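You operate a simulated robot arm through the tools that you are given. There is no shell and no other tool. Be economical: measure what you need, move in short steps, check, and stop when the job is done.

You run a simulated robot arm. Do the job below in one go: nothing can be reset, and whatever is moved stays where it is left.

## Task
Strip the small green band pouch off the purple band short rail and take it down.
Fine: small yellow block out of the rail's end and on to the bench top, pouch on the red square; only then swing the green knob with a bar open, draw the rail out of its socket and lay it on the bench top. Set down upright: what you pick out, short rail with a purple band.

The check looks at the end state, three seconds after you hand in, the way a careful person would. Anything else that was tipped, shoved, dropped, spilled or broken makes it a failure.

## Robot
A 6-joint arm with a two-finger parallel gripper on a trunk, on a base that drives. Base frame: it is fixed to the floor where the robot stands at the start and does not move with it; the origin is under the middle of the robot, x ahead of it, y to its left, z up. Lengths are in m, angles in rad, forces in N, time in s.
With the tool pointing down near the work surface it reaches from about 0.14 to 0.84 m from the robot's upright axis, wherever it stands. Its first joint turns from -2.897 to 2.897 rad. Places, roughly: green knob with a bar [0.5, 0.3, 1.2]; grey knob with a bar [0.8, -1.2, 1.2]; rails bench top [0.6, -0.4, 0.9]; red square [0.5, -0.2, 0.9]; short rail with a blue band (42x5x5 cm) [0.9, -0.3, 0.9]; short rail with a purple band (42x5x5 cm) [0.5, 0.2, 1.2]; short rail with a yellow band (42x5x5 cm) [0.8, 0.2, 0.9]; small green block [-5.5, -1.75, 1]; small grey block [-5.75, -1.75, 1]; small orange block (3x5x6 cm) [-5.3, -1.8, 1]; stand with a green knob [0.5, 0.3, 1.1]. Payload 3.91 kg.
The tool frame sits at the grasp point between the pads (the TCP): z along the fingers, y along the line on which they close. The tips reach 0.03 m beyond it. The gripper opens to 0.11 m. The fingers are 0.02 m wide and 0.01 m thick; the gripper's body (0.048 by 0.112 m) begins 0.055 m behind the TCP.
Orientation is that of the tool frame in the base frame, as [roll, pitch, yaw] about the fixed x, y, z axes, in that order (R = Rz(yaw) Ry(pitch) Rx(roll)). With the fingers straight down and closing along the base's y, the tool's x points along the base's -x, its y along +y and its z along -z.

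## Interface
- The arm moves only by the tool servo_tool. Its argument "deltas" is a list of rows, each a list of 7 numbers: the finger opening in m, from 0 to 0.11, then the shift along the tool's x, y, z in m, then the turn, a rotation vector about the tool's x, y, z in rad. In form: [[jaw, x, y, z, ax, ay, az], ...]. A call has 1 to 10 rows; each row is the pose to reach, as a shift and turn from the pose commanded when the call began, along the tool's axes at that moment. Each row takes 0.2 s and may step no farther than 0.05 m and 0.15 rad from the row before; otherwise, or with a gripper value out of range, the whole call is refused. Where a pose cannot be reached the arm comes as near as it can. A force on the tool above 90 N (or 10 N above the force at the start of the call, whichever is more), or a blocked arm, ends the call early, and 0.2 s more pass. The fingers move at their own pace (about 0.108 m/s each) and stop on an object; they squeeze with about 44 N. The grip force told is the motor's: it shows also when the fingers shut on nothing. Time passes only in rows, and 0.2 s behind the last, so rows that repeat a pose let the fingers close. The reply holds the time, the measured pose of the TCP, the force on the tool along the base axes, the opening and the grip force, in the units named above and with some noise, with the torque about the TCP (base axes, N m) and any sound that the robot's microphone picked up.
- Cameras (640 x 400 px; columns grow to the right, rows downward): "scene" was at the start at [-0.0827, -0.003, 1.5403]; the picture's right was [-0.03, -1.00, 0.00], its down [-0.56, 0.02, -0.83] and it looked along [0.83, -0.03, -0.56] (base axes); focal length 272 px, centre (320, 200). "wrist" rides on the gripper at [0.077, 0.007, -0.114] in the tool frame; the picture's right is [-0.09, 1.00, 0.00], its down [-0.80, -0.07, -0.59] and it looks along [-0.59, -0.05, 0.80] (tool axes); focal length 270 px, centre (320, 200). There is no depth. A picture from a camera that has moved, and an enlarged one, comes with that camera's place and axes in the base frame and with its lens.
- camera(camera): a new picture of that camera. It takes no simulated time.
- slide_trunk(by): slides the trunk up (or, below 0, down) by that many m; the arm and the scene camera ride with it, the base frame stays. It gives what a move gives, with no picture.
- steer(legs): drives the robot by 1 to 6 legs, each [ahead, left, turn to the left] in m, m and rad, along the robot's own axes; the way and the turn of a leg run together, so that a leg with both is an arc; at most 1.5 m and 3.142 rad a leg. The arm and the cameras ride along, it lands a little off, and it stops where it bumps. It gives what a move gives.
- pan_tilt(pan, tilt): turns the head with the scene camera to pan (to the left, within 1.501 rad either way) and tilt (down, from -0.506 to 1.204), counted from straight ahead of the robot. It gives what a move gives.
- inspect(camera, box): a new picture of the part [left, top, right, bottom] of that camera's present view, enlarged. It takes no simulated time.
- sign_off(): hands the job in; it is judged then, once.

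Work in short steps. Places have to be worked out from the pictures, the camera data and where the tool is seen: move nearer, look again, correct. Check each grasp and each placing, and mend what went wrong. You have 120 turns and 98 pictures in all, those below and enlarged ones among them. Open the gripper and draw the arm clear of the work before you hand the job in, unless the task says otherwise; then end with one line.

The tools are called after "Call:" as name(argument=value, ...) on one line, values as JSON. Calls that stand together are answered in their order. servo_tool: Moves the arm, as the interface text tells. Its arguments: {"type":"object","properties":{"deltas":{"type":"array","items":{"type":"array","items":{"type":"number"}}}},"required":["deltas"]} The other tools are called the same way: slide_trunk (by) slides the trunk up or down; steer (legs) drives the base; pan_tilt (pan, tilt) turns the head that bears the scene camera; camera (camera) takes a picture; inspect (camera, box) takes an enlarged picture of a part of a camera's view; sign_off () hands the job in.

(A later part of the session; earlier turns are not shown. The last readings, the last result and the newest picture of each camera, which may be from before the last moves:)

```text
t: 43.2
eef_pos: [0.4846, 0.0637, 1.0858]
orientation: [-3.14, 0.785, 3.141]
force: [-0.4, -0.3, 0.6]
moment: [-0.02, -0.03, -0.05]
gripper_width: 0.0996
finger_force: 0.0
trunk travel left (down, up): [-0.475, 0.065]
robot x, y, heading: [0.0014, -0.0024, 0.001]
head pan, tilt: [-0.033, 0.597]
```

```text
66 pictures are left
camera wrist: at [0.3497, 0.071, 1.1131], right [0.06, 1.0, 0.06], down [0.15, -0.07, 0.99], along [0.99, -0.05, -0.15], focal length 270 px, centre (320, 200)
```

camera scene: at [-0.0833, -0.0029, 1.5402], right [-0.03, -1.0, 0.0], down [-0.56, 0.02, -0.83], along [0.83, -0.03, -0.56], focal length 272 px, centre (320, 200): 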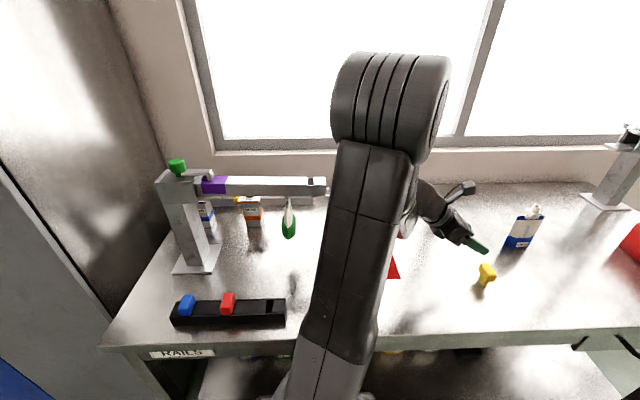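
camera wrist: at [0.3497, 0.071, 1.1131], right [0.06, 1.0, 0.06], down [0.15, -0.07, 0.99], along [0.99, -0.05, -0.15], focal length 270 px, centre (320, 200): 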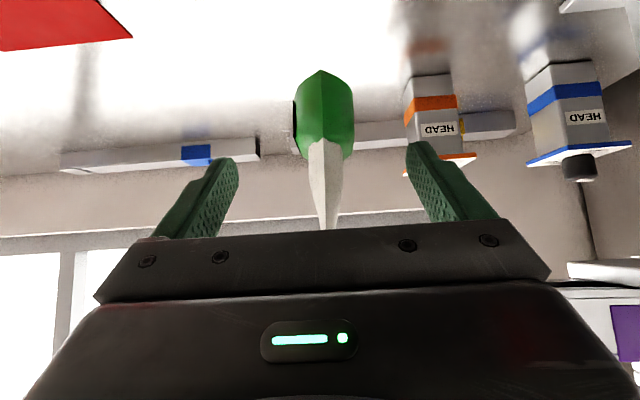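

Full-thickness part is z≈1.012–1.04. Advance the remaining 0.058 and close gently.

Call:
servo_tool(deltas=[[0.1, 0, 0.001, 0.03, 0, 0, 0], [0.1, 0, 0.002, 0.058, 0, 0, 0], [0.06, 0, 0.002, 0.058, 0, 0, 0], [0.04, 0, 0.002, 0.058, 0, 0, 0], [0.0, 0, 0.002, 0.058, 0, 0, 0], [0.0, 0, 0.002, 0.058, 0, 0, 0]])

Call:
camera(camera="wrist")

```text
t: 44.6
eef_pos: [0.5237, 0.0668, 1.0424]
orientation: [-3.134, 0.78, -3.139]
force: [-3.4, -0.4, -1.8]
moment: [0.05, 0.13, -0.01]
gripper_width: 0.0001
finger_force: 37.6
trunk travel left (down, up): [-0.475, 0.065]
robot x, y, heading: [-0.0018, 0.0024, 0.005]
head pan, tilt: [-0.033, 0.597]
```

```text
65 pictures are left
camera wrist: at [0.3889, 0.0738, 1.0708], right [0.06, 1.0, 0.06], down [0.15, -0.07, 0.99], along [0.99, -0.05, -0.15], focal length 270 px, centre (320, 200)
```

wrist: 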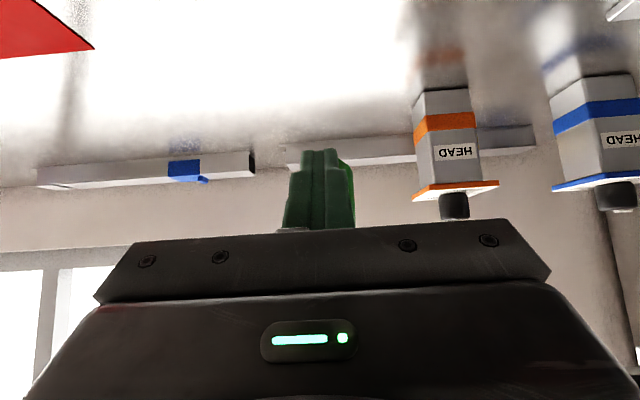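

Fingers closed on nothing: the pouch was squeezed out ahead. Open and look.

Call:
servo_tool(deltas=[[0.05, 0, 0, 0, 0, 0, 0], [0.1, 0, 0, 0, 0, 0, 0], [0.1, 0, 0, -0.03, 0, 0, 0], [0.1, 0, 0, -0.06, 0, 0, 0]])

Call:
camera(camera="wrist")

Call:
inspect(camera="scene", box=[220, 150, 380, 270])

```text
t: 45.6
eef_pos: [0.4816, 0.0646, 1.0881]
orientation: [-3.136, 0.786, -3.135]
force: [-0.2, -0.1, 0.5]
moment: [0.02, 0.03, 0.03]
gripper_width: 0.1001
finger_force: 0.1
trunk travel left (down, up): [-0.475, 0.065]
robot x, y, heading: [-0.0014, -0.0019, 0.002]
head pan, tilt: [-0.033, 0.597]
```

```text
64 pictures are left
camera wrist: at [0.3462, 0.0718, 1.1152], right [0.06, 1.0, 0.06], down [0.15, -0.07, 0.99], along [0.99, -0.05, -0.15], focal length 270 px, centre (320, 200)
```

wrist: 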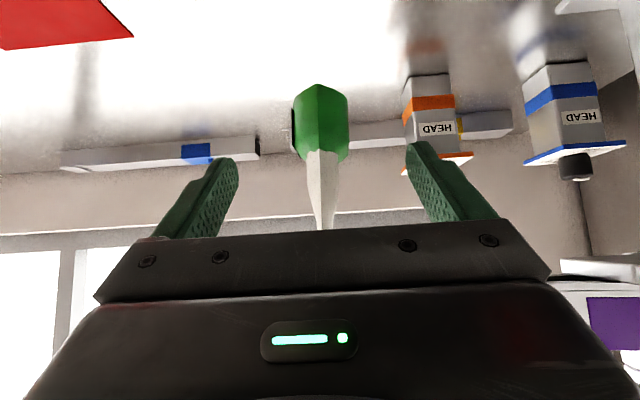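

```text
3.33 times, centred on (300, 210) of scene
camera zoom: at [-0.0837, -0.003, 1.5402], right [-0.03, -1.0, 0.0], down [-0.56, 0.02, -0.83], along [0.83, -0.03, -0.56], focal length 908 px, centre (387, 167)
```

zoom: 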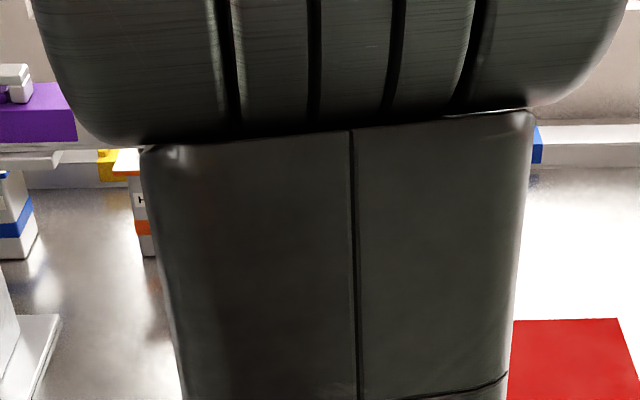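

Pouch still hangs, and is ~0.093 wide (x 0.494–0.587), lens-shaped: I must grip beyond its middle with a flatter tool. I back off and flip the tool 180° about its axis so the camera rides on top, allowing a shallow pitch.

Call:
servo_tool(deltas=[[0.1, 0, 0, -0.045, 0, 0, -0.15], [0.1, 0, 0, -0.09, 0, 0, -0.3], [0.1, 0, 0, -0.13, 0, 0, -0.45], [0.1, 0, 0, -0.13, 0, 0, -0.6], [0.1, 0, 0, -0.13, 0, 0, -0.75], [0.1, 0, 0, -0.13, 0, 0, -0.9], [0.1, 0, 0, -0.13, 0, 0, -1.05], [0.1, 0, 0, -0.13, 0, 0, -1.2], [0.1, 0, 0, -0.13, 0, 0, -1.35], [0.1, 0, 0, -0.13, 0, 0, -1.5]])

Call:
servo_tool(deltas=[[0.1, 0, 0, 0, 0, 0, -0.15], [0.1, 0, 0, 0, 0, 0, -0.3], [0.1, 0, 0, 0, 0, 0, -0.45], [0.1, 0, 0, 0, 0, 0, -0.6], [0.1, 0, 0, 0, 0, 0, -0.75], [0.1, 0, 0, 0, 0, 0, -0.9], [0.1, 0, 0, 0, 0, 0, -1.05], [0.1, 0, 0, 0, 0, 0, -1.2], [0.1, 0, 0, 0, 0, 0, -1.35], [0.1, 0, 0, 0, 0, 0, -1.5]])

```text
t: 47.8
eef_pos: [0.3891, 0.0663, 1.1802]
orientation: [-2.358, 0.045, -1.618]
force: [0.3, 0.2, -0.3]
moment: [-0.03, 0.02, -0.01]
gripper_width: 0.1002
finger_force: 0.2
trunk travel left (down, up): [-0.475, 0.065]
robot x, y, heading: [-0.0009, 0.0033, 0.002]
head pan, tilt: [-0.033, 0.597]
```

```text
t: 50.0
eef_pos: [0.3913, 0.0666, 1.1803]
orientation: [-3.007, -0.778, -0.192]
force: [0.0, 0.6, -0.7]
moment: [0.01, 0.01, -0.01]
gripper_width: 0.1003
finger_force: 0.2
trunk travel left (down, up): [-0.475, 0.065]
robot x, y, heading: [-0.0031, -0.0027, 0.0]
head pan, tilt: [-0.033, 0.597]
```

Flip works. Finish the roll, then flatten the pitch to 20° at a point behind the pouch.

Call:
servo_tool(deltas=[[0.1, -0.02, 0, 0.03, 0, 0, -0.1416], [0.1, -0.05, 0, 0.0686, 0, 0, -0.1416]])

Call:
servo_tool(deltas=[[0.1, 0, 0, 0, 0, 0.145, 0], [0.1, 0, 0, 0, 0, 0.29, 0], [0.1, 0, 0, 0, 0, 0.436, 0]])

Call:
camera(camera="wrist")

```text
t: 50.6
eef_pos: [0.4036, 0.073, 1.0943]
orientation: [3.14, -0.784, -0.001]
force: [0.3, 0.0, -1.0]
moment: [-0.01, 0.0, 0.0]
gripper_width: 0.0999
finger_force: 0.1
trunk travel left (down, up): [-0.475, 0.065]
robot x, y, heading: [-0.0003, 0.0006, 0.001]
head pan, tilt: [-0.033, 0.597]
```

```text
t: 51.4
eef_pos: [0.4016, 0.0902, 1.0991]
orientation: [3.134, -1.223, 0.004]
force: [-0.4, 0.0, 0.5]
moment: [-0.03, 0.0, 0.05]
gripper_width: 0.1
finger_force: 0.1
out of reach, approached as far as the arm can: row 1, 2, 3
trunk travel left (down, up): [-0.475, 0.065]
robot x, y, heading: [0.0029, 0.0022, 0.0]
head pan, tilt: [-0.033, 0.597]
```

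```text
62 pictures are left
camera wrist: at [0.3208, 0.0838, 1.2118], right [-0.03, -1.0, -0.08], down [-0.83, 0.07, -0.55], along [0.55, 0.05, -0.83], focal length 270 px, centre (320, 200)
```

wrist: 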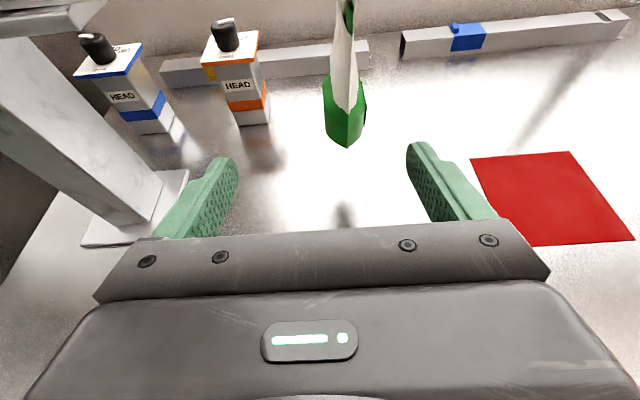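

The pose is cramped (too near the base). I back the robot up 0.15 m for room.

Call:
steer(legs=[[-0.15, 0, 0]])

Call:
servo_tool(deltas=[[0.1, 0, 0, 0.02, 0, 0, 0], [0.1, 0, 0, 0.05, 0, 0, 0], [0.1, 0, 0, 0.08, 0, 0, 0]])

```text
t: 52.8
eef_pos: [0.2507, 0.0894, 1.1012]
orientation: [3.131, -1.221, 0.004]
force: [-0.5, 0.5, -0.4]
moment: [0.03, 0.02, 0.0]
gripper_width: 0.1
finger_force: 0.0
trunk travel left (down, up): [-0.475, 0.065]
robot x, y, heading: [-0.1541, 0.0007, -0.001]
head pan, tilt: [-0.033, 0.597]
```

```text
t: 53.6
eef_pos: [0.3252, 0.104, 1.0763]
orientation: [3.123, -1.219, 0.008]
force: [1.1, 0.3, 0.1]
moment: [-0.01, -0.01, -0.01]
gripper_width: 0.0997
finger_force: 0.0
out of reach, approached as far as the arm can: row 2, 3
trunk travel left (down, up): [-0.475, 0.065]
robot x, y, heading: [-0.1492, 0.0019, 0.003]
head pan, tilt: [-0.033, 0.597]
```

The flipped roll is at a wrist limit (y drifts). I'll return to the unflipped roll and use a shallow pitch with a slightly higher grip instead.

Call:
servo_tool(deltas=[[0.1, 0, 0, 0, 0, 0, 0.15], [0.1, 0, 0, -0.02, 0, 0, 0.3], [0.1, 0, 0, -0.04, 0, 0, 0.45], [0.1, 0, 0, -0.04, 0, 0, 0.6], [0.1, 0, 0, -0.04, 0, 0, 0.75], [0.1, 0, 0, -0.04, 0, 0, 0.9], [0.1, 0, 0, -0.04, 0, 0, 1.05], [0.1, 0, 0, -0.04, 0, 0, 1.2], [0.1, 0, 0, -0.04, 0, 0, 1.35], [0.1, 0, 0, -0.04, 0, 0, 1.5]])

Call:
servo_tool(deltas=[[0.1, 0, 0, 0, 0, 0, 0.15], [0.1, 0, 0, 0, 0, 0, 0.3], [0.1, 0, 0, 0, 0, 0, 0.45], [0.1, 0, 0, 0, 0, 0, 0.6], [0.1, 0, 0, 0, 0, 0, 0.75], [0.1, 0, 0, 0, 0, 0, 0.9], [0.1, 0, 0, 0, 0, 0, 1.05], [0.1, 0, 0, 0, 0, 0, 1.2], [0.1, 0, 0, 0, 0, 0, 1.35], [0.1, 0, 0, 0, 0, 0, 1.5]])

Call:
camera(camera="wrist")

```text
t: 55.8
eef_pos: [0.2883, 0.104, 1.0896]
orientation: [-1.922, -0.069, -1.551]
force: [0.4, -0.6, -0.6]
moment: [0.01, 0.02, 0.0]
gripper_width: 0.1001
finger_force: 0.0
trunk travel left (down, up): [-0.475, 0.065]
robot x, y, heading: [-0.1481, -0.0008, 0.0]
head pan, tilt: [-0.033, 0.597]
```

```text
t: 58.0
eef_pos: [0.2877, 0.1024, 1.0893]
orientation: [-2.77, 1.194, -2.75]
force: [-0.2, 0.3, -0.1]
moment: [0.0, 0.0, 0.0]
gripper_width: 0.1
finger_force: 0.1
trunk travel left (down, up): [-0.475, 0.065]
robot x, y, heading: [-0.151, -0.0023, -0.004]
head pan, tilt: [-0.033, 0.597]
```

```text
61 pictures are left
camera wrist: at [0.1532, 0.0999, 1.0568], right [-0.01, 1.0, -0.05], down [-0.28, 0.05, 0.96], along [0.96, 0.03, 0.28], focal length 270 px, centre (320, 200)
```

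wrist: 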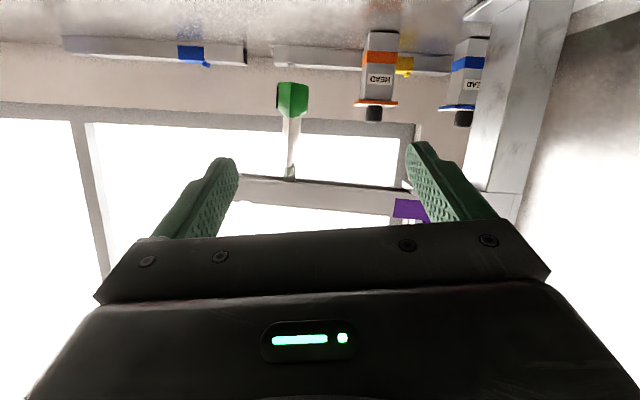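

Call:
servo_tool(deltas=[[0.1, 0, 0, 0, 0, 0, 0.138]])

Call:
servo_tool(deltas=[[0.1, -0.02, -0.012, 0.04, 0, 0, 0], [0.1, -0.04, -0.024, 0.08, 0, 0, 0], [0.1, -0.0617, -0.036, 0.119, 0, 0, 0], [0.1, -0.0617, -0.036, 0.119, 0, 0, 0]])

Call:
camera(camera="wrist")

Call:
inspect(camera="scene", box=[200, 130, 400, 270])

```text
t: 58.4
eef_pos: [0.2884, 0.1025, 1.0892]
orientation: [-3.124, 1.22, -3.131]
force: [0.1, -0.1, 0.5]
moment: [0.01, 0.01, 0.05]
gripper_width: 0.1002
finger_force: 0.0
trunk travel left (down, up): [-0.475, 0.065]
robot x, y, heading: [-0.1519, 0.0042, 0.002]
head pan, tilt: [-0.033, 0.597]
```

```text
t: 59.4
eef_pos: [0.4159, 0.1017, 1.106]
orientation: [-3.106, 1.219, -3.124]
force: [-0.5, -0.4, 0.9]
moment: [0.01, -0.02, 0.0]
gripper_width: 0.0999
finger_force: 0.1
out of reach, approached as far as the arm can: row 1, 2, 3, 4
trunk travel left (down, up): [-0.475, 0.065]
robot x, y, heading: [-0.1475, -0.0, 0.002]
head pan, tilt: [-0.033, 0.597]
```

```text
60 pictures are left
camera wrist: at [0.2819, 0.1091, 1.074], right [0.05, 1.0, 0.07], down [-0.28, -0.05, 0.96], along [0.96, -0.07, 0.28], focal length 270 px, centre (320, 200)
```

wrist: 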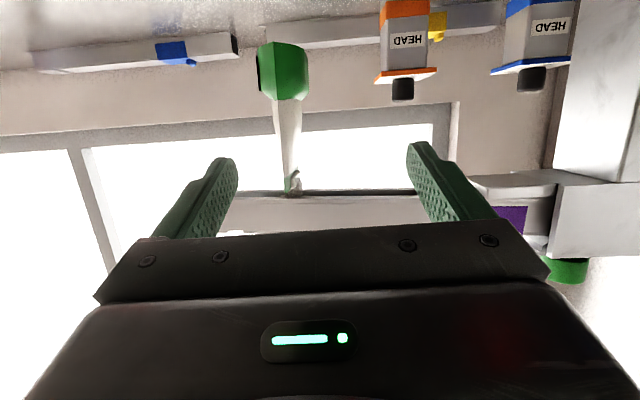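

```text
2.86 times, centred on (300, 200) of scene
camera zoom: at [-0.2334, -0.003, 1.5403], right [-0.03, -1.0, 0.0], down [-0.56, 0.02, -0.83], along [0.83, -0.03, -0.56], focal length 778 px, centre (377, 200)
```

zoom: 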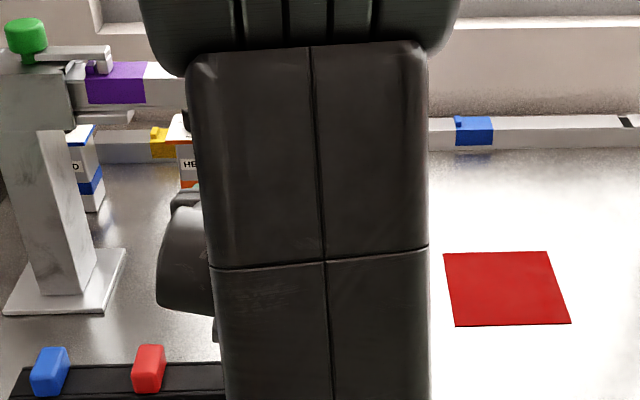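

The arm can't get below y≈0.10 relative to itself at this pitch; shifting the base right by 0.1 m solves that.

Call:
steer(legs=[[0, -0.1, 0]])

Call:
servo_tool(deltas=[[0.1, 0, 0.03, 0, 0, 0, 0], [0.1, 0, 0.06, 0, 0, 0, 0]])

```text
t: 60.5
eef_pos: [0.4156, -0.0011, 1.1048]
orientation: [-3.107, 1.218, -3.126]
force: [0.5, 0.6, 0.3]
moment: [-0.01, -0.02, 0.0]
gripper_width: 0.1001
finger_force: 0.1
trunk travel left (down, up): [-0.475, 0.065]
robot x, y, heading: [-0.152, -0.1017, 0.002]
head pan, tilt: [-0.033, 0.597]
```

```text
t: 61.1
eef_pos: [0.4161, 0.0606, 1.1033]
orientation: [-3.105, 1.217, -3.122]
force: [-0.3, 0.3, -0.3]
moment: [0.02, -0.02, -0.02]
gripper_width: 0.1002
finger_force: 0.0
trunk travel left (down, up): [-0.475, 0.065]
robot x, y, heading: [-0.1509, -0.1018, -0.002]
head pan, tilt: [-0.033, 0.597]
```

Call:
camera(camera="wrist")

Call:
inspect(camera="scene", box=[160, 130, 360, 270])

```text
58 pictures are left
camera wrist: at [0.2827, 0.0692, 1.0715], right [0.05, 1.0, 0.07], down [-0.28, -0.05, 0.96], along [0.96, -0.06, 0.28], focal length 270 px, centre (320, 200)
```

wrist: 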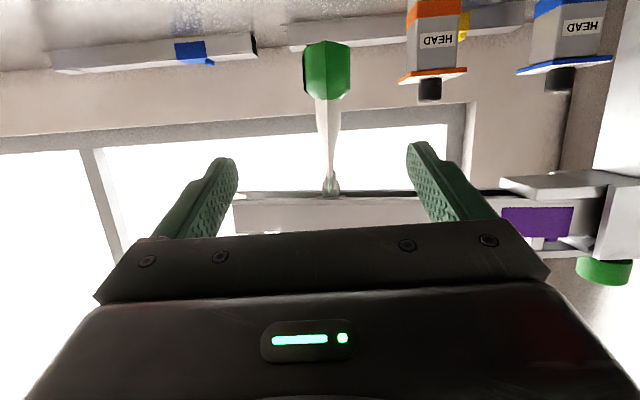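

```text
2.86 times, centred on (260, 200) of scene
camera zoom: at [-0.2329, -0.1038, 1.5403], right [-0.03, -1.0, 0.0], down [-0.56, 0.02, -0.83], along [0.83, -0.03, -0.56], focal length 778 px, centre (491, 200)
```

zoom: 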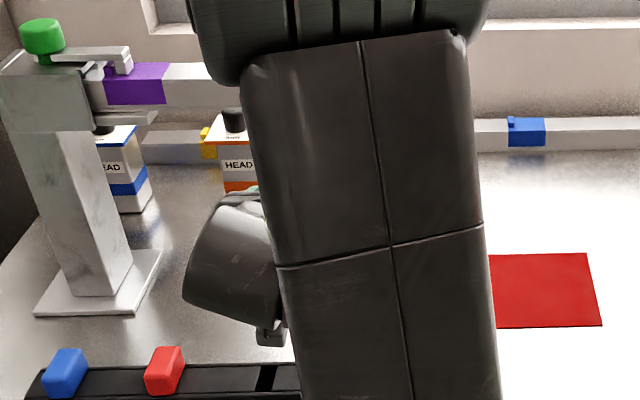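

Pouch at y≈0.067. Advance along the tool with slight y correction.

Call:
servo_tool(deltas=[[0.1, 0, 0.007, 0.035, 0, 0, 0], [0.1, -0.003, 0.007, 0.07, 0, 0, 0], [0.1, -0.003, 0.008, 0.1, 0, 0, 0], [0.1, -0.003, 0.008, 0.122, 0, 0, 0]])

Call:
camera(camera="wrist")

```text
t: 62.1
eef_pos: [0.531, 0.0666, 1.0633]
orientation: [-3.103, 1.217, -3.122]
force: [-0.6, 0.4, 0.1]
moment: [-0.01, 0.01, 0.01]
gripper_width: 0.1002
finger_force: 0.2
trunk travel left (down, up): [-0.475, 0.065]
robot x, y, heading: [-0.1511, -0.1007, 0.002]
head pan, tilt: [-0.033, 0.597]
```

```text
56 pictures are left
camera wrist: at [0.3972, 0.0747, 1.0315], right [0.05, 1.0, 0.07], down [-0.28, -0.05, 0.96], along [0.96, -0.06, 0.28], focal length 270 px, centre (320, 200)
```

wrist: 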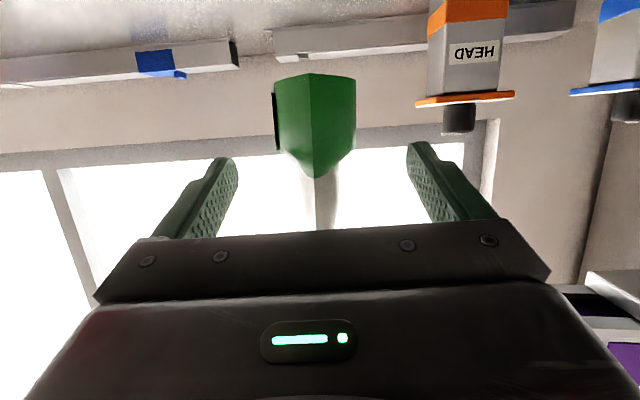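

Fingers straddle the pouch. To keep the camera clear of the bench when setting down I steepen pitch to 30° and lower slightly, then close slowly.

Call:
servo_tool(deltas=[[0.1, 0.003, 0, 0.001, 0, 0.09, 0], [0.1, 0.0066, 0, 0.002, 0, 0.175, 0], [0.06, 0.0066, 0, 0.002, 0, 0.175, 0]])

Call:
camera(camera="wrist")

```text
t: 62.9
eef_pos: [0.5304, 0.0659, 1.0576]
orientation: [-3.117, 1.043, -3.136]
force: [0.1, 0.1, -0.4]
moment: [0.0, 0.02, 0.0]
gripper_width: 0.0601
finger_force: 0.0
trunk travel left (down, up): [-0.475, 0.065]
robot x, y, heading: [-0.1482, -0.0985, 0.001]
head pan, tilt: [-0.033, 0.597]
```

```text
55 pictures are left
camera wrist: at [0.3936, 0.075, 1.0499], right [0.06, 1.0, 0.06], down [-0.11, -0.06, 0.99], along [0.99, -0.07, 0.11], focal length 270 px, centre (320, 200)
```

wrist: 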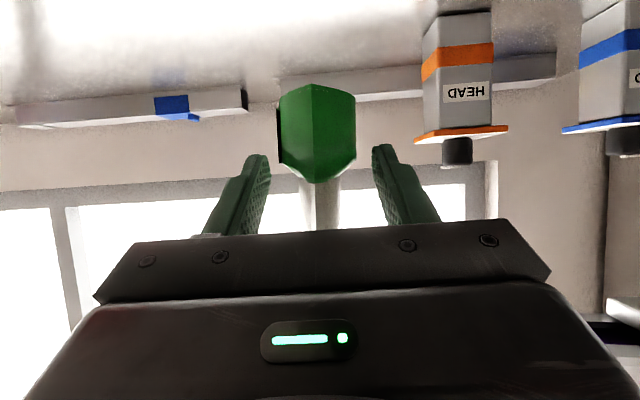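

Centred; close slowly.

Call:
servo_tool(deltas=[[0.045, 0, 0, 0, 0, 0, 0], [0.035, 0, 0, 0, 0, 0, 0], [0.02, 0, 0, 0, 0, 0, 0], [0.0, 0, 0, 0, 0, 0, 0]])

Call:
camera(camera="wrist")

```text
t: 63.9
eef_pos: [0.5307, 0.066, 1.0594]
orientation: [-3.118, 1.043, -3.136]
force: [0.5, 0.1, 2.4]
moment: [0.06, 0.02, 0.0]
gripper_width: 0.0388
finger_force: 44.0
trunk travel left (down, up): [-0.475, 0.065]
robot x, y, heading: [-0.1512, -0.104, 0.001]
head pan, tilt: [-0.033, 0.597]
```

```text
54 pictures are left
camera wrist: at [0.3935, 0.0749, 1.0499], right [0.06, 1.0, 0.06], down [-0.11, -0.06, 0.99], along [0.99, -0.07, 0.11], focal length 270 px, centre (320, 200)
```

wrist: 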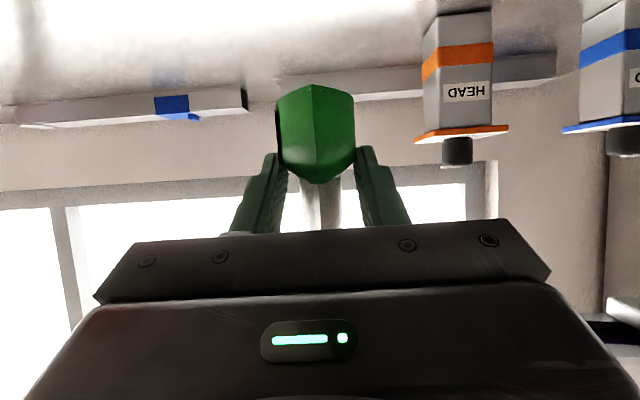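

Firm grip (0.039). The arm's lateral limit would interfere, while base drives proved accurate, so I slide the pouch along the rail by driving the base right 0.1 m.

Call:
steer(legs=[[0, -0.08, 0]])

Call:
camera(camera="wrist")

```text
t: 65.0
eef_pos: [0.5309, -0.0128, 1.0578]
orientation: [-3.118, 1.041, -3.135]
force: [-1.0, -0.7, -0.4]
moment: [0.0, 0.01, 0.02]
gripper_width: 0.0387
finger_force: 43.8
trunk travel left (down, up): [-0.475, 0.065]
robot x, y, heading: [-0.152, -0.1828, -0.003]
head pan, tilt: [-0.033, 0.597]
```

```text
53 pictures are left
camera wrist: at [0.3936, -0.0048, 1.0497], right [0.06, 1.0, 0.06], down [-0.11, -0.06, 0.99], along [0.99, -0.07, 0.11], focal length 270 px, centre (320, 200)
```

wrist: 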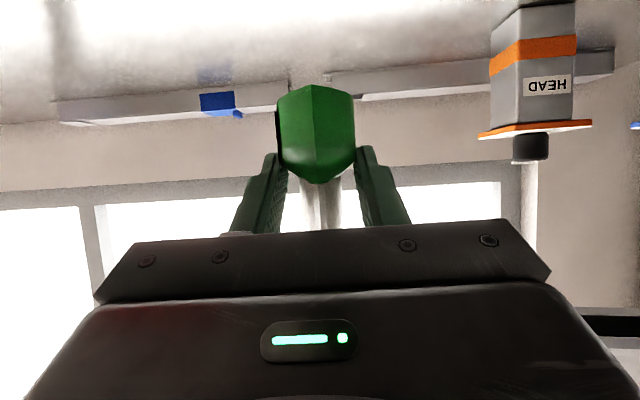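

Sliding smoothly with no force. Continue another 0.13 m to clear the end.

Call:
steer(legs=[[0, -0.14, 0]])

Call:
camera(camera="scene")

Call:
camera(camera="wrist")

```text
t: 66.3
eef_pos: [0.5316, -0.1515, 1.0579]
orientation: [-3.119, 1.042, -3.134]
force: [0.0, 0.7, 0.0]
moment: [0.0, 0.03, 0.0]
gripper_width: 0.0387
finger_force: 44.2
trunk travel left (down, up): [-0.475, 0.065]
robot x, y, heading: [-0.1511, -0.325, 0.001]
head pan, tilt: [-0.033, 0.597]
```

```text
52 pictures are left
camera scene: at [-0.2326, -0.3247, 1.5403], right [-0.03, -1.0, 0.0], down [-0.56, 0.02, -0.83], along [0.83, -0.02, -0.56], focal length 272 px, centre (320, 200)
```

scene: 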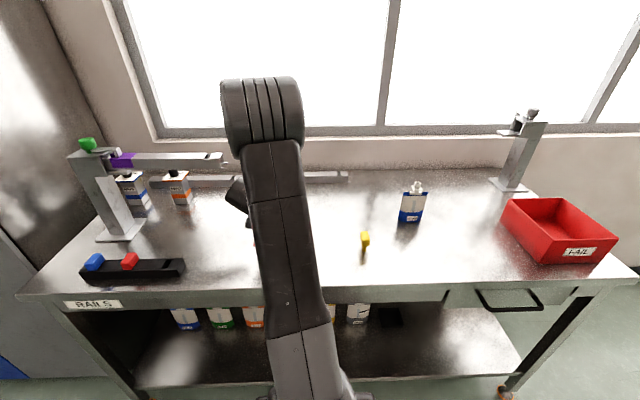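

```text
51 pictures are left
camera wrist: at [0.3933, -0.1428, 1.0497], right [0.06, 1.0, 0.06], down [-0.11, -0.06, 0.99], along [0.99, -0.06, 0.11], focal length 270 px, centre (320, 200)
```

wrist: 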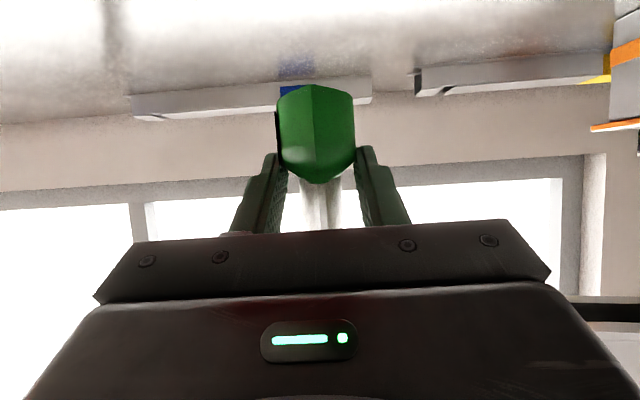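

The pouch is free of the rail. Move it over the red square (TCP target 0.501, −0.186) and down to about 8 mm above the bench.

Call:
servo_tool(deltas=[[0, 0.006, -0.017, -0.013, 0, 0, 0], [0, 0.0158, -0.0345, -0.026, 0, 0, 0], [0, 0.04, -0.034, -0.012, 0, 0, 0], [0, 0.065, -0.0335, 0.002, 0, 0, 0], [0, 0.09, -0.033, 0.017, 0, 0, 0], [0, 0.1068, -0.0325, 0.0265, 0, 0, 0], [0, 0.1068, -0.0325, 0.0265, 0, 0, 0]])

Call:
camera(camera="wrist")

Call:
camera(camera="scene")

```text
t: 67.9
eef_pos: [0.502, -0.1845, 0.9515]
orientation: [-3.119, 1.041, -3.134]
force: [0.3, -0.1, -0.1]
moment: [0.0, -0.01, 0.01]
gripper_width: 0.0388
finger_force: 44.4
trunk travel left (down, up): [-0.475, 0.065]
robot x, y, heading: [-0.1502, -0.3207, 0.004]
head pan, tilt: [-0.033, 0.597]
```

```text
50 pictures are left
camera wrist: at [0.364, -0.1768, 0.9437], right [0.06, 1.0, 0.06], down [-0.11, -0.06, 0.99], along [0.99, -0.06, 0.11], focal length 270 px, centre (320, 200)
```

wrist: 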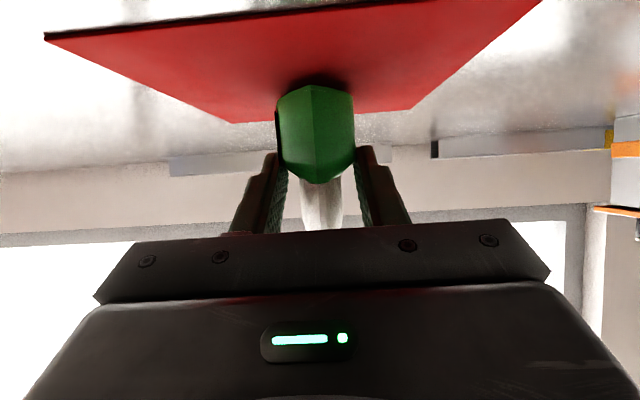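

```text
49 pictures are left
camera scene: at [-0.2326, -0.3239, 1.5403], right [-0.03, -1.0, 0.0], down [-0.56, 0.02, -0.83], along [0.83, -0.02, -0.56], focal length 272 px, centre (320, 200)
```

scene: 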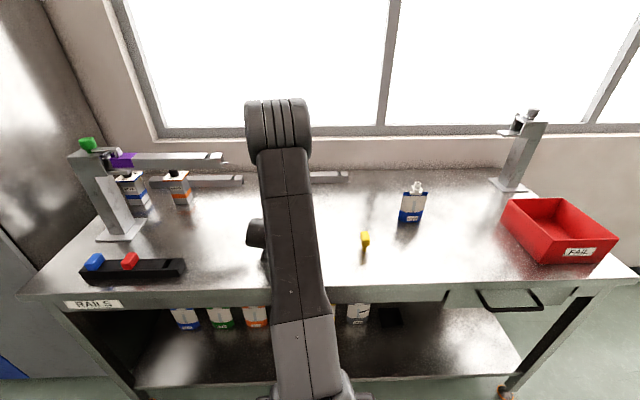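

Lower 5 mm then feel.

Call:
servo_tool(deltas=[[0, 0.0026, 0, 0.0015, 0, 0, 0], [0, 0.0043, 0, 0.0025, 0, 0, 0], [0, 0.0043, 0, 0.0025, 0, 0, 0]])

Call:
servo_tool(deltas=[[0, 0.00087, 0, 0.0005, 0, 0, 0], [0, 0.0017, 0, 0.001, 0, 0, 0], [0, 0.0017, 0, 0.001, 0, 0, 0]])

Call:
camera(camera="wrist")

```text
t: 68.7
eef_pos: [0.5019, -0.1851, 0.9473]
orientation: [-3.117, 1.042, -3.134]
force: [0.6, 0.0, 0.8]
moment: [0.01, 0.02, -0.02]
gripper_width: 0.0388
finger_force: 44.1
trunk travel left (down, up): [-0.475, 0.065]
robot x, y, heading: [-0.1482, -0.3224, 0.005]
head pan, tilt: [-0.033, 0.597]
```

```text
t: 69.5
eef_pos: [0.5006, -0.1846, 0.9459]
orientation: [-3.117, 1.039, -3.131]
force: [-0.3, 0.3, 0.1]
moment: [-0.01, 0.0, -0.02]
gripper_width: 0.0383
finger_force: 44.1
trunk travel left (down, up): [-0.475, 0.065]
robot x, y, heading: [-0.1471, -0.3207, -0.002]
head pan, tilt: [-0.033, 0.597]
```

```text
48 pictures are left
camera wrist: at [0.3629, -0.1762, 0.9377], right [0.06, 1.0, 0.06], down [-0.11, -0.06, 0.99], along [0.99, -0.06, 0.11], focal length 270 px, centre (320, 200)
```

wrist: 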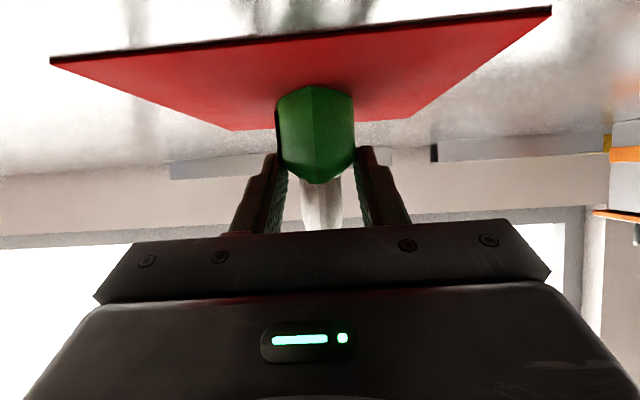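

No contact yet; continue in 1 mm steps.

Call:
servo_tool(deltas=[[0, 0.00087, 0, 0.0005, 0, 0, 0], [0, 0.0017, 0, 0.001, 0, 0, 0], [0, 0.0017, 0, 0.001, 0, 0, 0]])

Call:
servo_tool(deltas=[[0, 0.00087, 0, 0.0005, 0, 0, 0], [0, 0.00087, 0, 0.0005, 0, 0, 0]])

```text
t: 70.3
eef_pos: [0.5, -0.1837, 0.9452]
orientation: [-3.12, 1.045, -3.133]
force: [1.1, 0.1, 6.5]
moment: [0.05, 0.01, 0.0]
gripper_width: 0.0385
finger_force: 43.8
trunk travel left (down, up): [-0.475, 0.065]
robot x, y, heading: [-0.1455, -0.321, 0.005]
head pan, tilt: [-0.033, 0.597]
```

```text
t: 70.9
eef_pos: [0.4994, -0.1847, 0.9441]
orientation: [-3.12, 1.048, -3.135]
force: [3.7, 1.3, 16.5]
moment: [0.18, -0.08, -0.05]
gripper_width: 0.0386
finger_force: 43.7
trunk travel left (down, up): [-0.475, 0.065]
robot x, y, heading: [-0.1491, -0.3225, 0.004]
head pan, tilt: [-0.033, 0.597]
```

Contact. Ease off 1 mm and open slowly, then look.

Call:
servo_tool(deltas=[[0.0, -0.00087, 0, -0.0005, 0, 0, 0], [0.042, -0.00087, 0, -0.0005, 0, 0, 0], [0.05, -0.00087, 0, -0.0005, 0, 0, 0], [0.065, -0.00087, 0, -0.0005, 0, 0, 0], [0.08, -0.00087, 0, -0.0005, 0, 0, 0], [0.08, -0.00087, 0, -0.0005, 0, 0, 0]])

Call:
camera(camera="wrist")

```text
t: 72.3
eef_pos: [0.5003, -0.183, 0.9443]
orientation: [-3.117, 1.045, -3.133]
force: [0.9, 0.3, -0.3]
moment: [0.02, 0.0, 0.02]
gripper_width: 0.0799
finger_force: 0.0
trunk travel left (down, up): [-0.475, 0.065]
robot x, y, heading: [-0.1513, -0.3204, 0.003]
head pan, tilt: [-0.033, 0.597]
```

```text
47 pictures are left
camera wrist: at [0.3619, -0.176, 0.9358], right [0.06, 1.0, 0.06], down [-0.11, -0.06, 0.99], along [0.99, -0.06, 0.11], focal length 270 px, centre (320, 200)
```

wrist: 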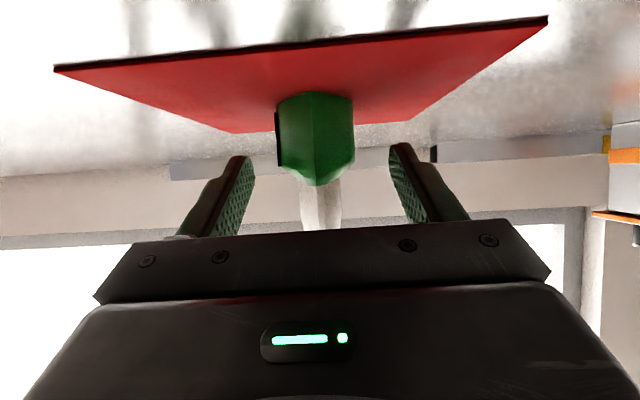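

Pouch stands free on the red square. Retract along the tool axis.

Call:
servo_tool(deltas=[[0.09, 0, 0, -0.01, 0, 0, 0], [0.1, 0, 0, -0.03, 0, 0, 0], [0.1, 0, 0, -0.06, 0, 0, 0], [0.1, 0, 0, -0.1, 0, 0, 0], [0.1, 0, 0, -0.14, 0, 0, 0]])

Call:
camera(camera="wrist")

```text
t: 73.5
eef_pos: [0.3797, -0.1809, 1.017]
orientation: [-3.116, 1.044, -3.133]
force: [0.5, 0.2, 0.1]
moment: [0.01, -0.03, -0.04]
gripper_width: 0.1002
finger_force: 0.1
trunk travel left (down, up): [-0.475, 0.065]
robot x, y, heading: [-0.1455, -0.3219, 0.005]
head pan, tilt: [-0.033, 0.597]
```

```text
46 pictures are left
camera wrist: at [0.2406, -0.1723, 1.0082], right [0.06, 1.0, 0.06], down [-0.11, -0.06, 0.99], along [0.99, -0.06, 0.11], focal length 270 px, centre (320, 200)
```

wrist: 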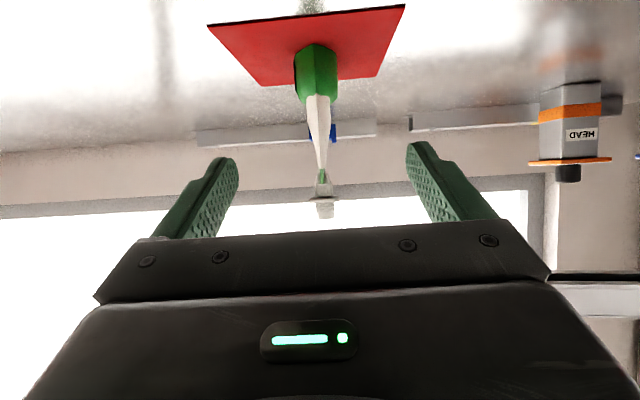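

Pouch stands fine. Raise and return the tool to pointing down.

Call:
servo_tool(deltas=[[0.08, -0.04, 0, -0.023, 0, 0, 0], [0.08, -0.08, 0, -0.046, 0, 0.13, 0], [0.08, -0.12, 0, -0.07, 0, 0.26, 0], [0.08, -0.16, 0, -0.093, 0, 0.4, 0], [0.08, -0.2, 0, -0.116, 0, 0.53, 0], [0.08, -0.22, 0, -0.125, 0, 0.66, 0], [0.08, -0.22, 0, -0.125, 0, 0.79, 0], [0.08, -0.22, 0, -0.125, 0, 0.92, 0], [0.08, -0.22, 0, -0.125, 0, 1.044, 0]])

Call:
steer(legs=[[0, 0.4, 0]])

Call:
camera(camera="scene")

```text
t: 75.5
eef_pos: [0.3808, -0.1786, 1.2666]
orientation: [-3.13, -0.006, 3.132]
force: [-0.2, -0.5, -0.4]
moment: [0.0, 0.03, 0.0]
gripper_width: 0.08
finger_force: 0.1
trunk travel left (down, up): [-0.475, 0.065]
robot x, y, heading: [-0.149, -0.3205, 0.003]
head pan, tilt: [-0.033, 0.597]
```

```text
t: 78.0
eef_pos: [0.3809, 0.2277, 1.2684]
orientation: [-3.129, -0.001, 3.124]
force: [-0.4, 0.0, -0.1]
moment: [0.0, -0.01, 0.02]
gripper_width: 0.0801
finger_force: 0.1
trunk travel left (down, up): [-0.475, 0.065]
robot x, y, heading: [-0.1529, 0.0883, -0.005]
head pan, tilt: [-0.033, 0.597]
```

```text
45 pictures are left
camera scene: at [-0.233, 0.0858, 1.5403], right [-0.03, -1.0, 0.0], down [-0.56, 0.02, -0.83], along [0.83, -0.03, -0.56], focal length 272 px, centre (320, 200)
```

scene: 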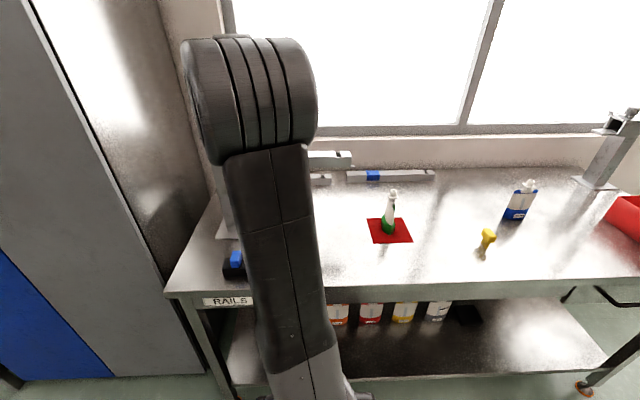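

Call:
camera(camera="wrist")

```text
44 pictures are left
camera wrist: at [0.3045, 0.2369, 1.3824], right [0.11, 0.99, -0.01], down [0.8, -0.08, 0.59], along [0.59, -0.07, -0.8], focal length 270 px, centre (320, 200)
```

wrist: 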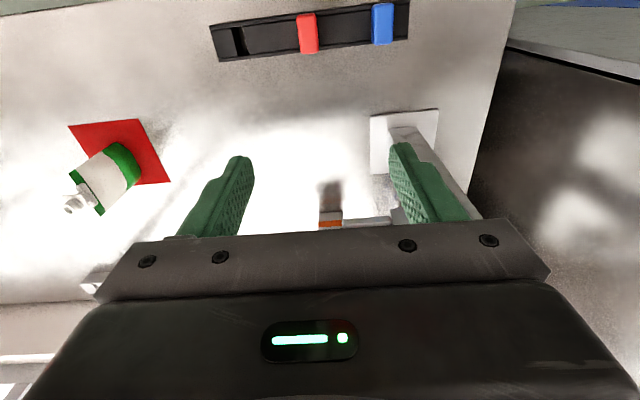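

Tilt the tool forward and rise to look at the knob and latch bar.

Call:
servo_tool(deltas=[[0.08, 0.02, 0, -0.03, 0, -0.14, 0], [0.08, 0.04, 0, -0.06, 0, -0.28, 0], [0.08, 0.05, 0, -0.1, 0, -0.42, 0], [0.08, 0.05, 0, -0.12, 0, -0.5, 0]])

Call:
camera(camera="wrist")

```text
t: 79.0
eef_pos: [0.3298, 0.2301, 1.3899]
orientation: [-3.127, 0.498, 3.132]
force: [-0.1, -0.2, 0.0]
moment: [0.01, 0.01, 0.03]
gripper_width: 0.0801
finger_force: 0.0
trunk travel left (down, up): [-0.475, 0.065]
robot x, y, heading: [-0.1479, 0.0863, -0.002]
head pan, tilt: [-0.033, 0.597]
```

```text
43 pictures are left
camera wrist: at [0.208, 0.2387, 1.4534], right [0.09, 1.0, 0.03], down [0.42, -0.07, 0.91], along [0.9, -0.07, -0.42], focal length 270 px, centre (320, 200)
```

wrist: 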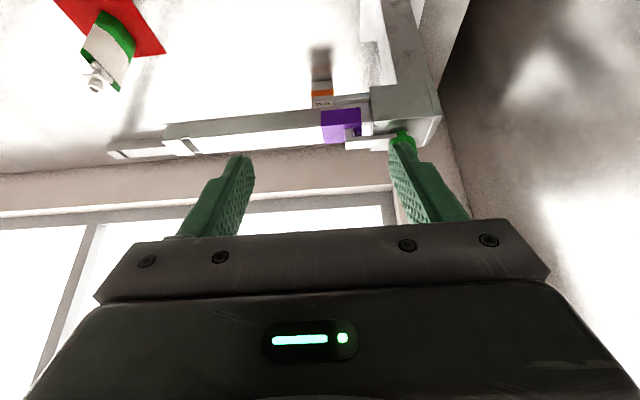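

Knob is around (0.536, 0.332, 1.22) with its bar running ~0.085 toward −y. I go above it tool-down for a good look.

Call:
servo_tool(deltas=[[0.11, -0.025, 0.025, 0.03, 0, 0.12, 0], [0.11, -0.05, 0.05, 0.06, 0, 0.25, 0], [0.11, -0.075, 0.075, 0.09, 0, 0.37, 0], [0.11, -0.103, 0.1, 0.1244, 0, 0.498, 0]])

Call:
camera(camera="wrist")

```text
refused: row 4 steps farther than a row can; nothing moved
```

```text
42 pictures are left
camera wrist: at [0.208, 0.2387, 1.4534], right [0.09, 1.0, 0.03], down [0.42, -0.07, 0.91], along [0.9, -0.07, -0.42], focal length 270 px, centre (320, 200)
```

wrist: 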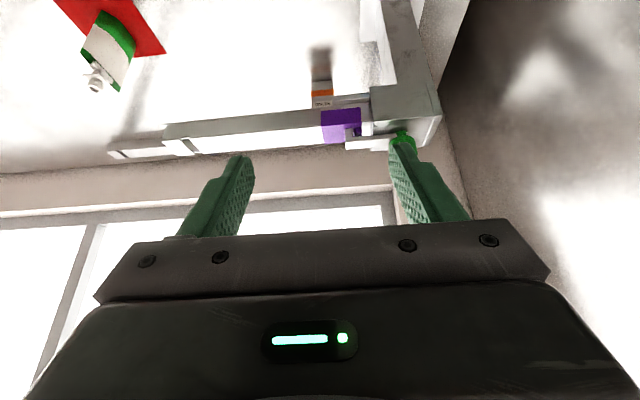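

One row was too long; repeat with five rows.

Call:
servo_tool(deltas=[[0.11, -0.02, 0.02, 0.025, 0, 0.1, 0], [0.11, -0.041, 0.04, 0.05, 0, 0.2, 0], [0.11, -0.062, 0.06, 0.075, 0, 0.3, 0], [0.11, -0.083, 0.08, 0.1, 0, 0.4, 0], [0.11, -0.103, 0.1, 0.1244, 0, 0.498, 0]])

Call:
camera(camera="wrist")

```text
t: 80.2
eef_pos: [0.4712, 0.3193, 1.3117]
orientation: [-3.132, 0.001, 3.126]
force: [-0.4, -0.6, 0.3]
moment: [0.02, -0.01, -0.01]
gripper_width: 0.1099
finger_force: 0.0
out of reach, approached as far as the arm can: row 5
trunk travel left (down, up): [-0.475, 0.065]
robot x, y, heading: [-0.1452, 0.0852, 0.002]
head pan, tilt: [-0.033, 0.597]
```

```text
41 pictures are left
camera wrist: at [0.394, 0.3287, 1.4255], right [0.11, 0.99, -0.01], down [0.8, -0.08, 0.6], along [0.59, -0.07, -0.8], focal length 270 px, centre (320, 200)
```

wrist: 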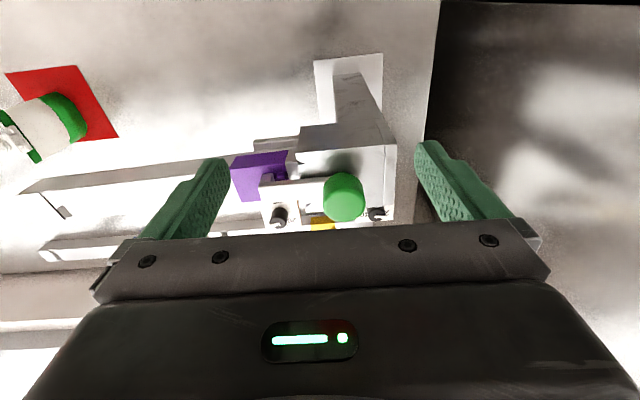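

Call:
inspect(camera="wrist", box=[210, 110, 420, 240])

```text
3.05 times, centred on (315, 175) of wrist
camera zoom: at [0.394, 0.3287, 1.4255], right [0.11, 0.99, -0.01], down [0.8, -0.08, 0.6], along [0.59, -0.07, -0.8], focal length 824 px, centre (335, 276)
```

zoom: 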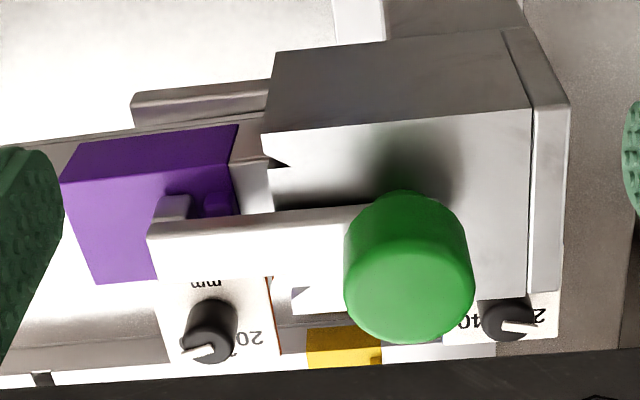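

The bar's end tab hooks in front of a peg on the purple band; the knob is ≈0.036 dia at (0.534, 0.333). I'll grip the knob and turn it 90°. First move the base 0.1 m forward for reach, and raise slightly.

Call:
steer(legs=[[0.1, 0, 0]])

Call:
servo_tool(deltas=[[0.11, 0.04, 0, 0, 0, 0, 0], [0.11, 0.08, 0, 0.0, 0, 0, 0]])

Call:
inspect(camera="wrist", box=[210, 90, 420, 220])

```text
t: 81.4
eef_pos: [0.5739, 0.3189, 1.3097]
orientation: [-3.132, 0.002, 3.123]
force: [-0.8, -0.5, -0.3]
moment: [-0.01, 0.0, 0.01]
gripper_width: 0.1101
finger_force: 0.1
trunk travel left (down, up): [-0.475, 0.065]
robot x, y, heading: [-0.0513, 0.0856, -0.001]
head pan, tilt: [-0.033, 0.597]
```

```text
t: 82.0
eef_pos: [0.4918, 0.3217, 1.309]
orientation: [-3.131, 0.003, 3.124]
force: [-1.6, 0.7, 0.0]
moment: [-0.01, -0.04, 0.03]
gripper_width: 0.1098
finger_force: 0.1
trunk travel left (down, up): [-0.475, 0.065]
robot x, y, heading: [-0.048, 0.0912, -0.001]
head pan, tilt: [-0.033, 0.597]
```

```text
3.05 times, centred on (315, 155) of wrist
camera zoom: at [0.4139, 0.3302, 1.4235], right [0.11, 0.99, -0.01], down [0.8, -0.08, 0.6], along [0.59, -0.07, -0.8], focal length 824 px, centre (335, 337)
```

zoom: 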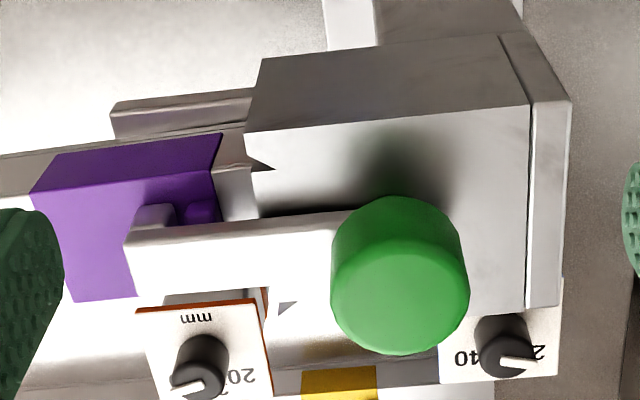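

Knob top centre solves to (0.5364, 0.3328, 1.242), diameter ≈0.038. Move above it and descend to TCP 1.257, then close.

Call:
servo_tool(deltas=[[0.08, -0.022, 0.006, 0, 0, 0, 0], [0.07, -0.0444, 0.0119, 0, 0, 0, 0], [0.07, -0.0444, 0.0119, 0.025, 0, 0, 0], [0.07, -0.0444, 0.0119, 0.052, 0, 0, 0], [0.07, -0.0444, 0.0119, 0.052, 0, 0, 0]])

Call:
camera(camera="wrist")

```text
t: 83.2
eef_pos: [0.538, 0.3315, 1.2596]
orientation: [-3.13, 0.003, 3.125]
force: [0.0, 1.3, 0.3]
moment: [0.02, -0.02, -0.02]
gripper_width: 0.07
finger_force: 0.1
trunk travel left (down, up): [-0.475, 0.065]
robot x, y, heading: [-0.0472, 0.0882, -0.004]
head pan, tilt: [-0.033, 0.597]
```

```text
38 pictures are left
camera wrist: at [0.4602, 0.3418, 1.3734], right [0.11, 0.99, -0.01], down [0.8, -0.08, 0.6], along [0.59, -0.07, -0.8], focal length 270 px, centre (320, 200)
```

wrist: 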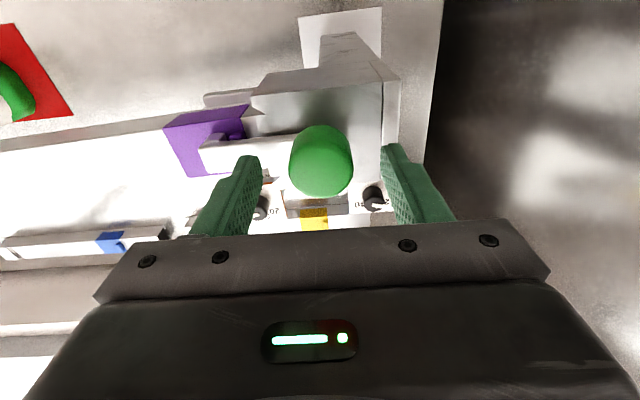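

Centred. Close on the knob.

Call:
servo_tool(deltas=[[0.04, 0, 0, 0.003, 0, 0, 0], [0.0, 0, 0, 0.003, 0, 0, 0], [0.0, 0, 0, 0.003, 0, 0, 0]])

```text
t: 84.0
eef_pos: [0.5384, 0.3319, 1.2561]
orientation: [-3.131, 0.005, 3.125]
force: [1.8, 4.7, 7.4]
moment: [0.83, 0.1, 0.02]
gripper_width: 0.0375
finger_force: 45.3
trunk travel left (down, up): [-0.475, 0.065]
robot x, y, heading: [-0.0483, 0.0896, 0.001]
head pan, tilt: [-0.033, 0.597]
```

Gripped (0.0375). Try turning −0.3 rad (bar toward +x) and watch the torque.

Call:
servo_tool(deltas=[[0, 0, 0, -0.001, 0, 0, -0.1], [0, 0, 0, -0.001, 0, 0, -0.2], [0, 0, 0, -0.001, 0, 0, -0.3]])

Call:
camera(camera="wrist")

```text
t: 84.8
eef_pos: [0.5379, 0.3329, 1.2551]
orientation: [-3.129, -0.003, -2.857]
force: [-0.3, 7.2, 0.0]
moment: [0.85, -0.17, -0.25]
gripper_width: 0.0365
finger_force: 45.0
trunk travel left (down, up): [-0.475, 0.065]
robot x, y, heading: [-0.046, 0.0874, 0.001]
head pan, tilt: [-0.033, 0.597]
```

```text
37 pictures are left
camera wrist: at [0.4619, 0.3189, 1.3707], right [-0.2, 0.98, -0.01], down [0.79, 0.16, 0.59], along [0.58, 0.11, -0.8], focal length 270 px, centre (320, 200)
```

wrist: 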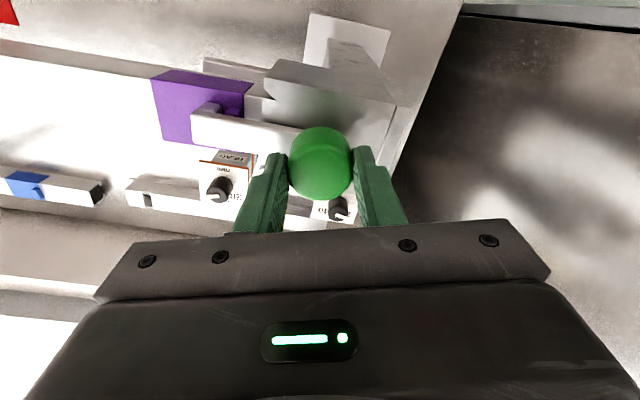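

Call:
inspect(camera="wrist", box=[140, 50, 410, 210])

```text
2.37 times, centred on (275, 130) of wrist
camera zoom: at [0.4619, 0.3189, 1.3707], right [-0.2, 0.98, -0.01], down [0.79, 0.16, 0.59], along [0.58, 0.11, -0.8], focal length 641 px, centre (427, 366)
```

zoom: 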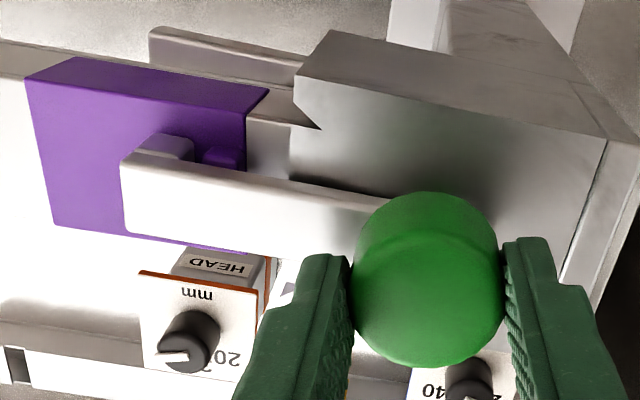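

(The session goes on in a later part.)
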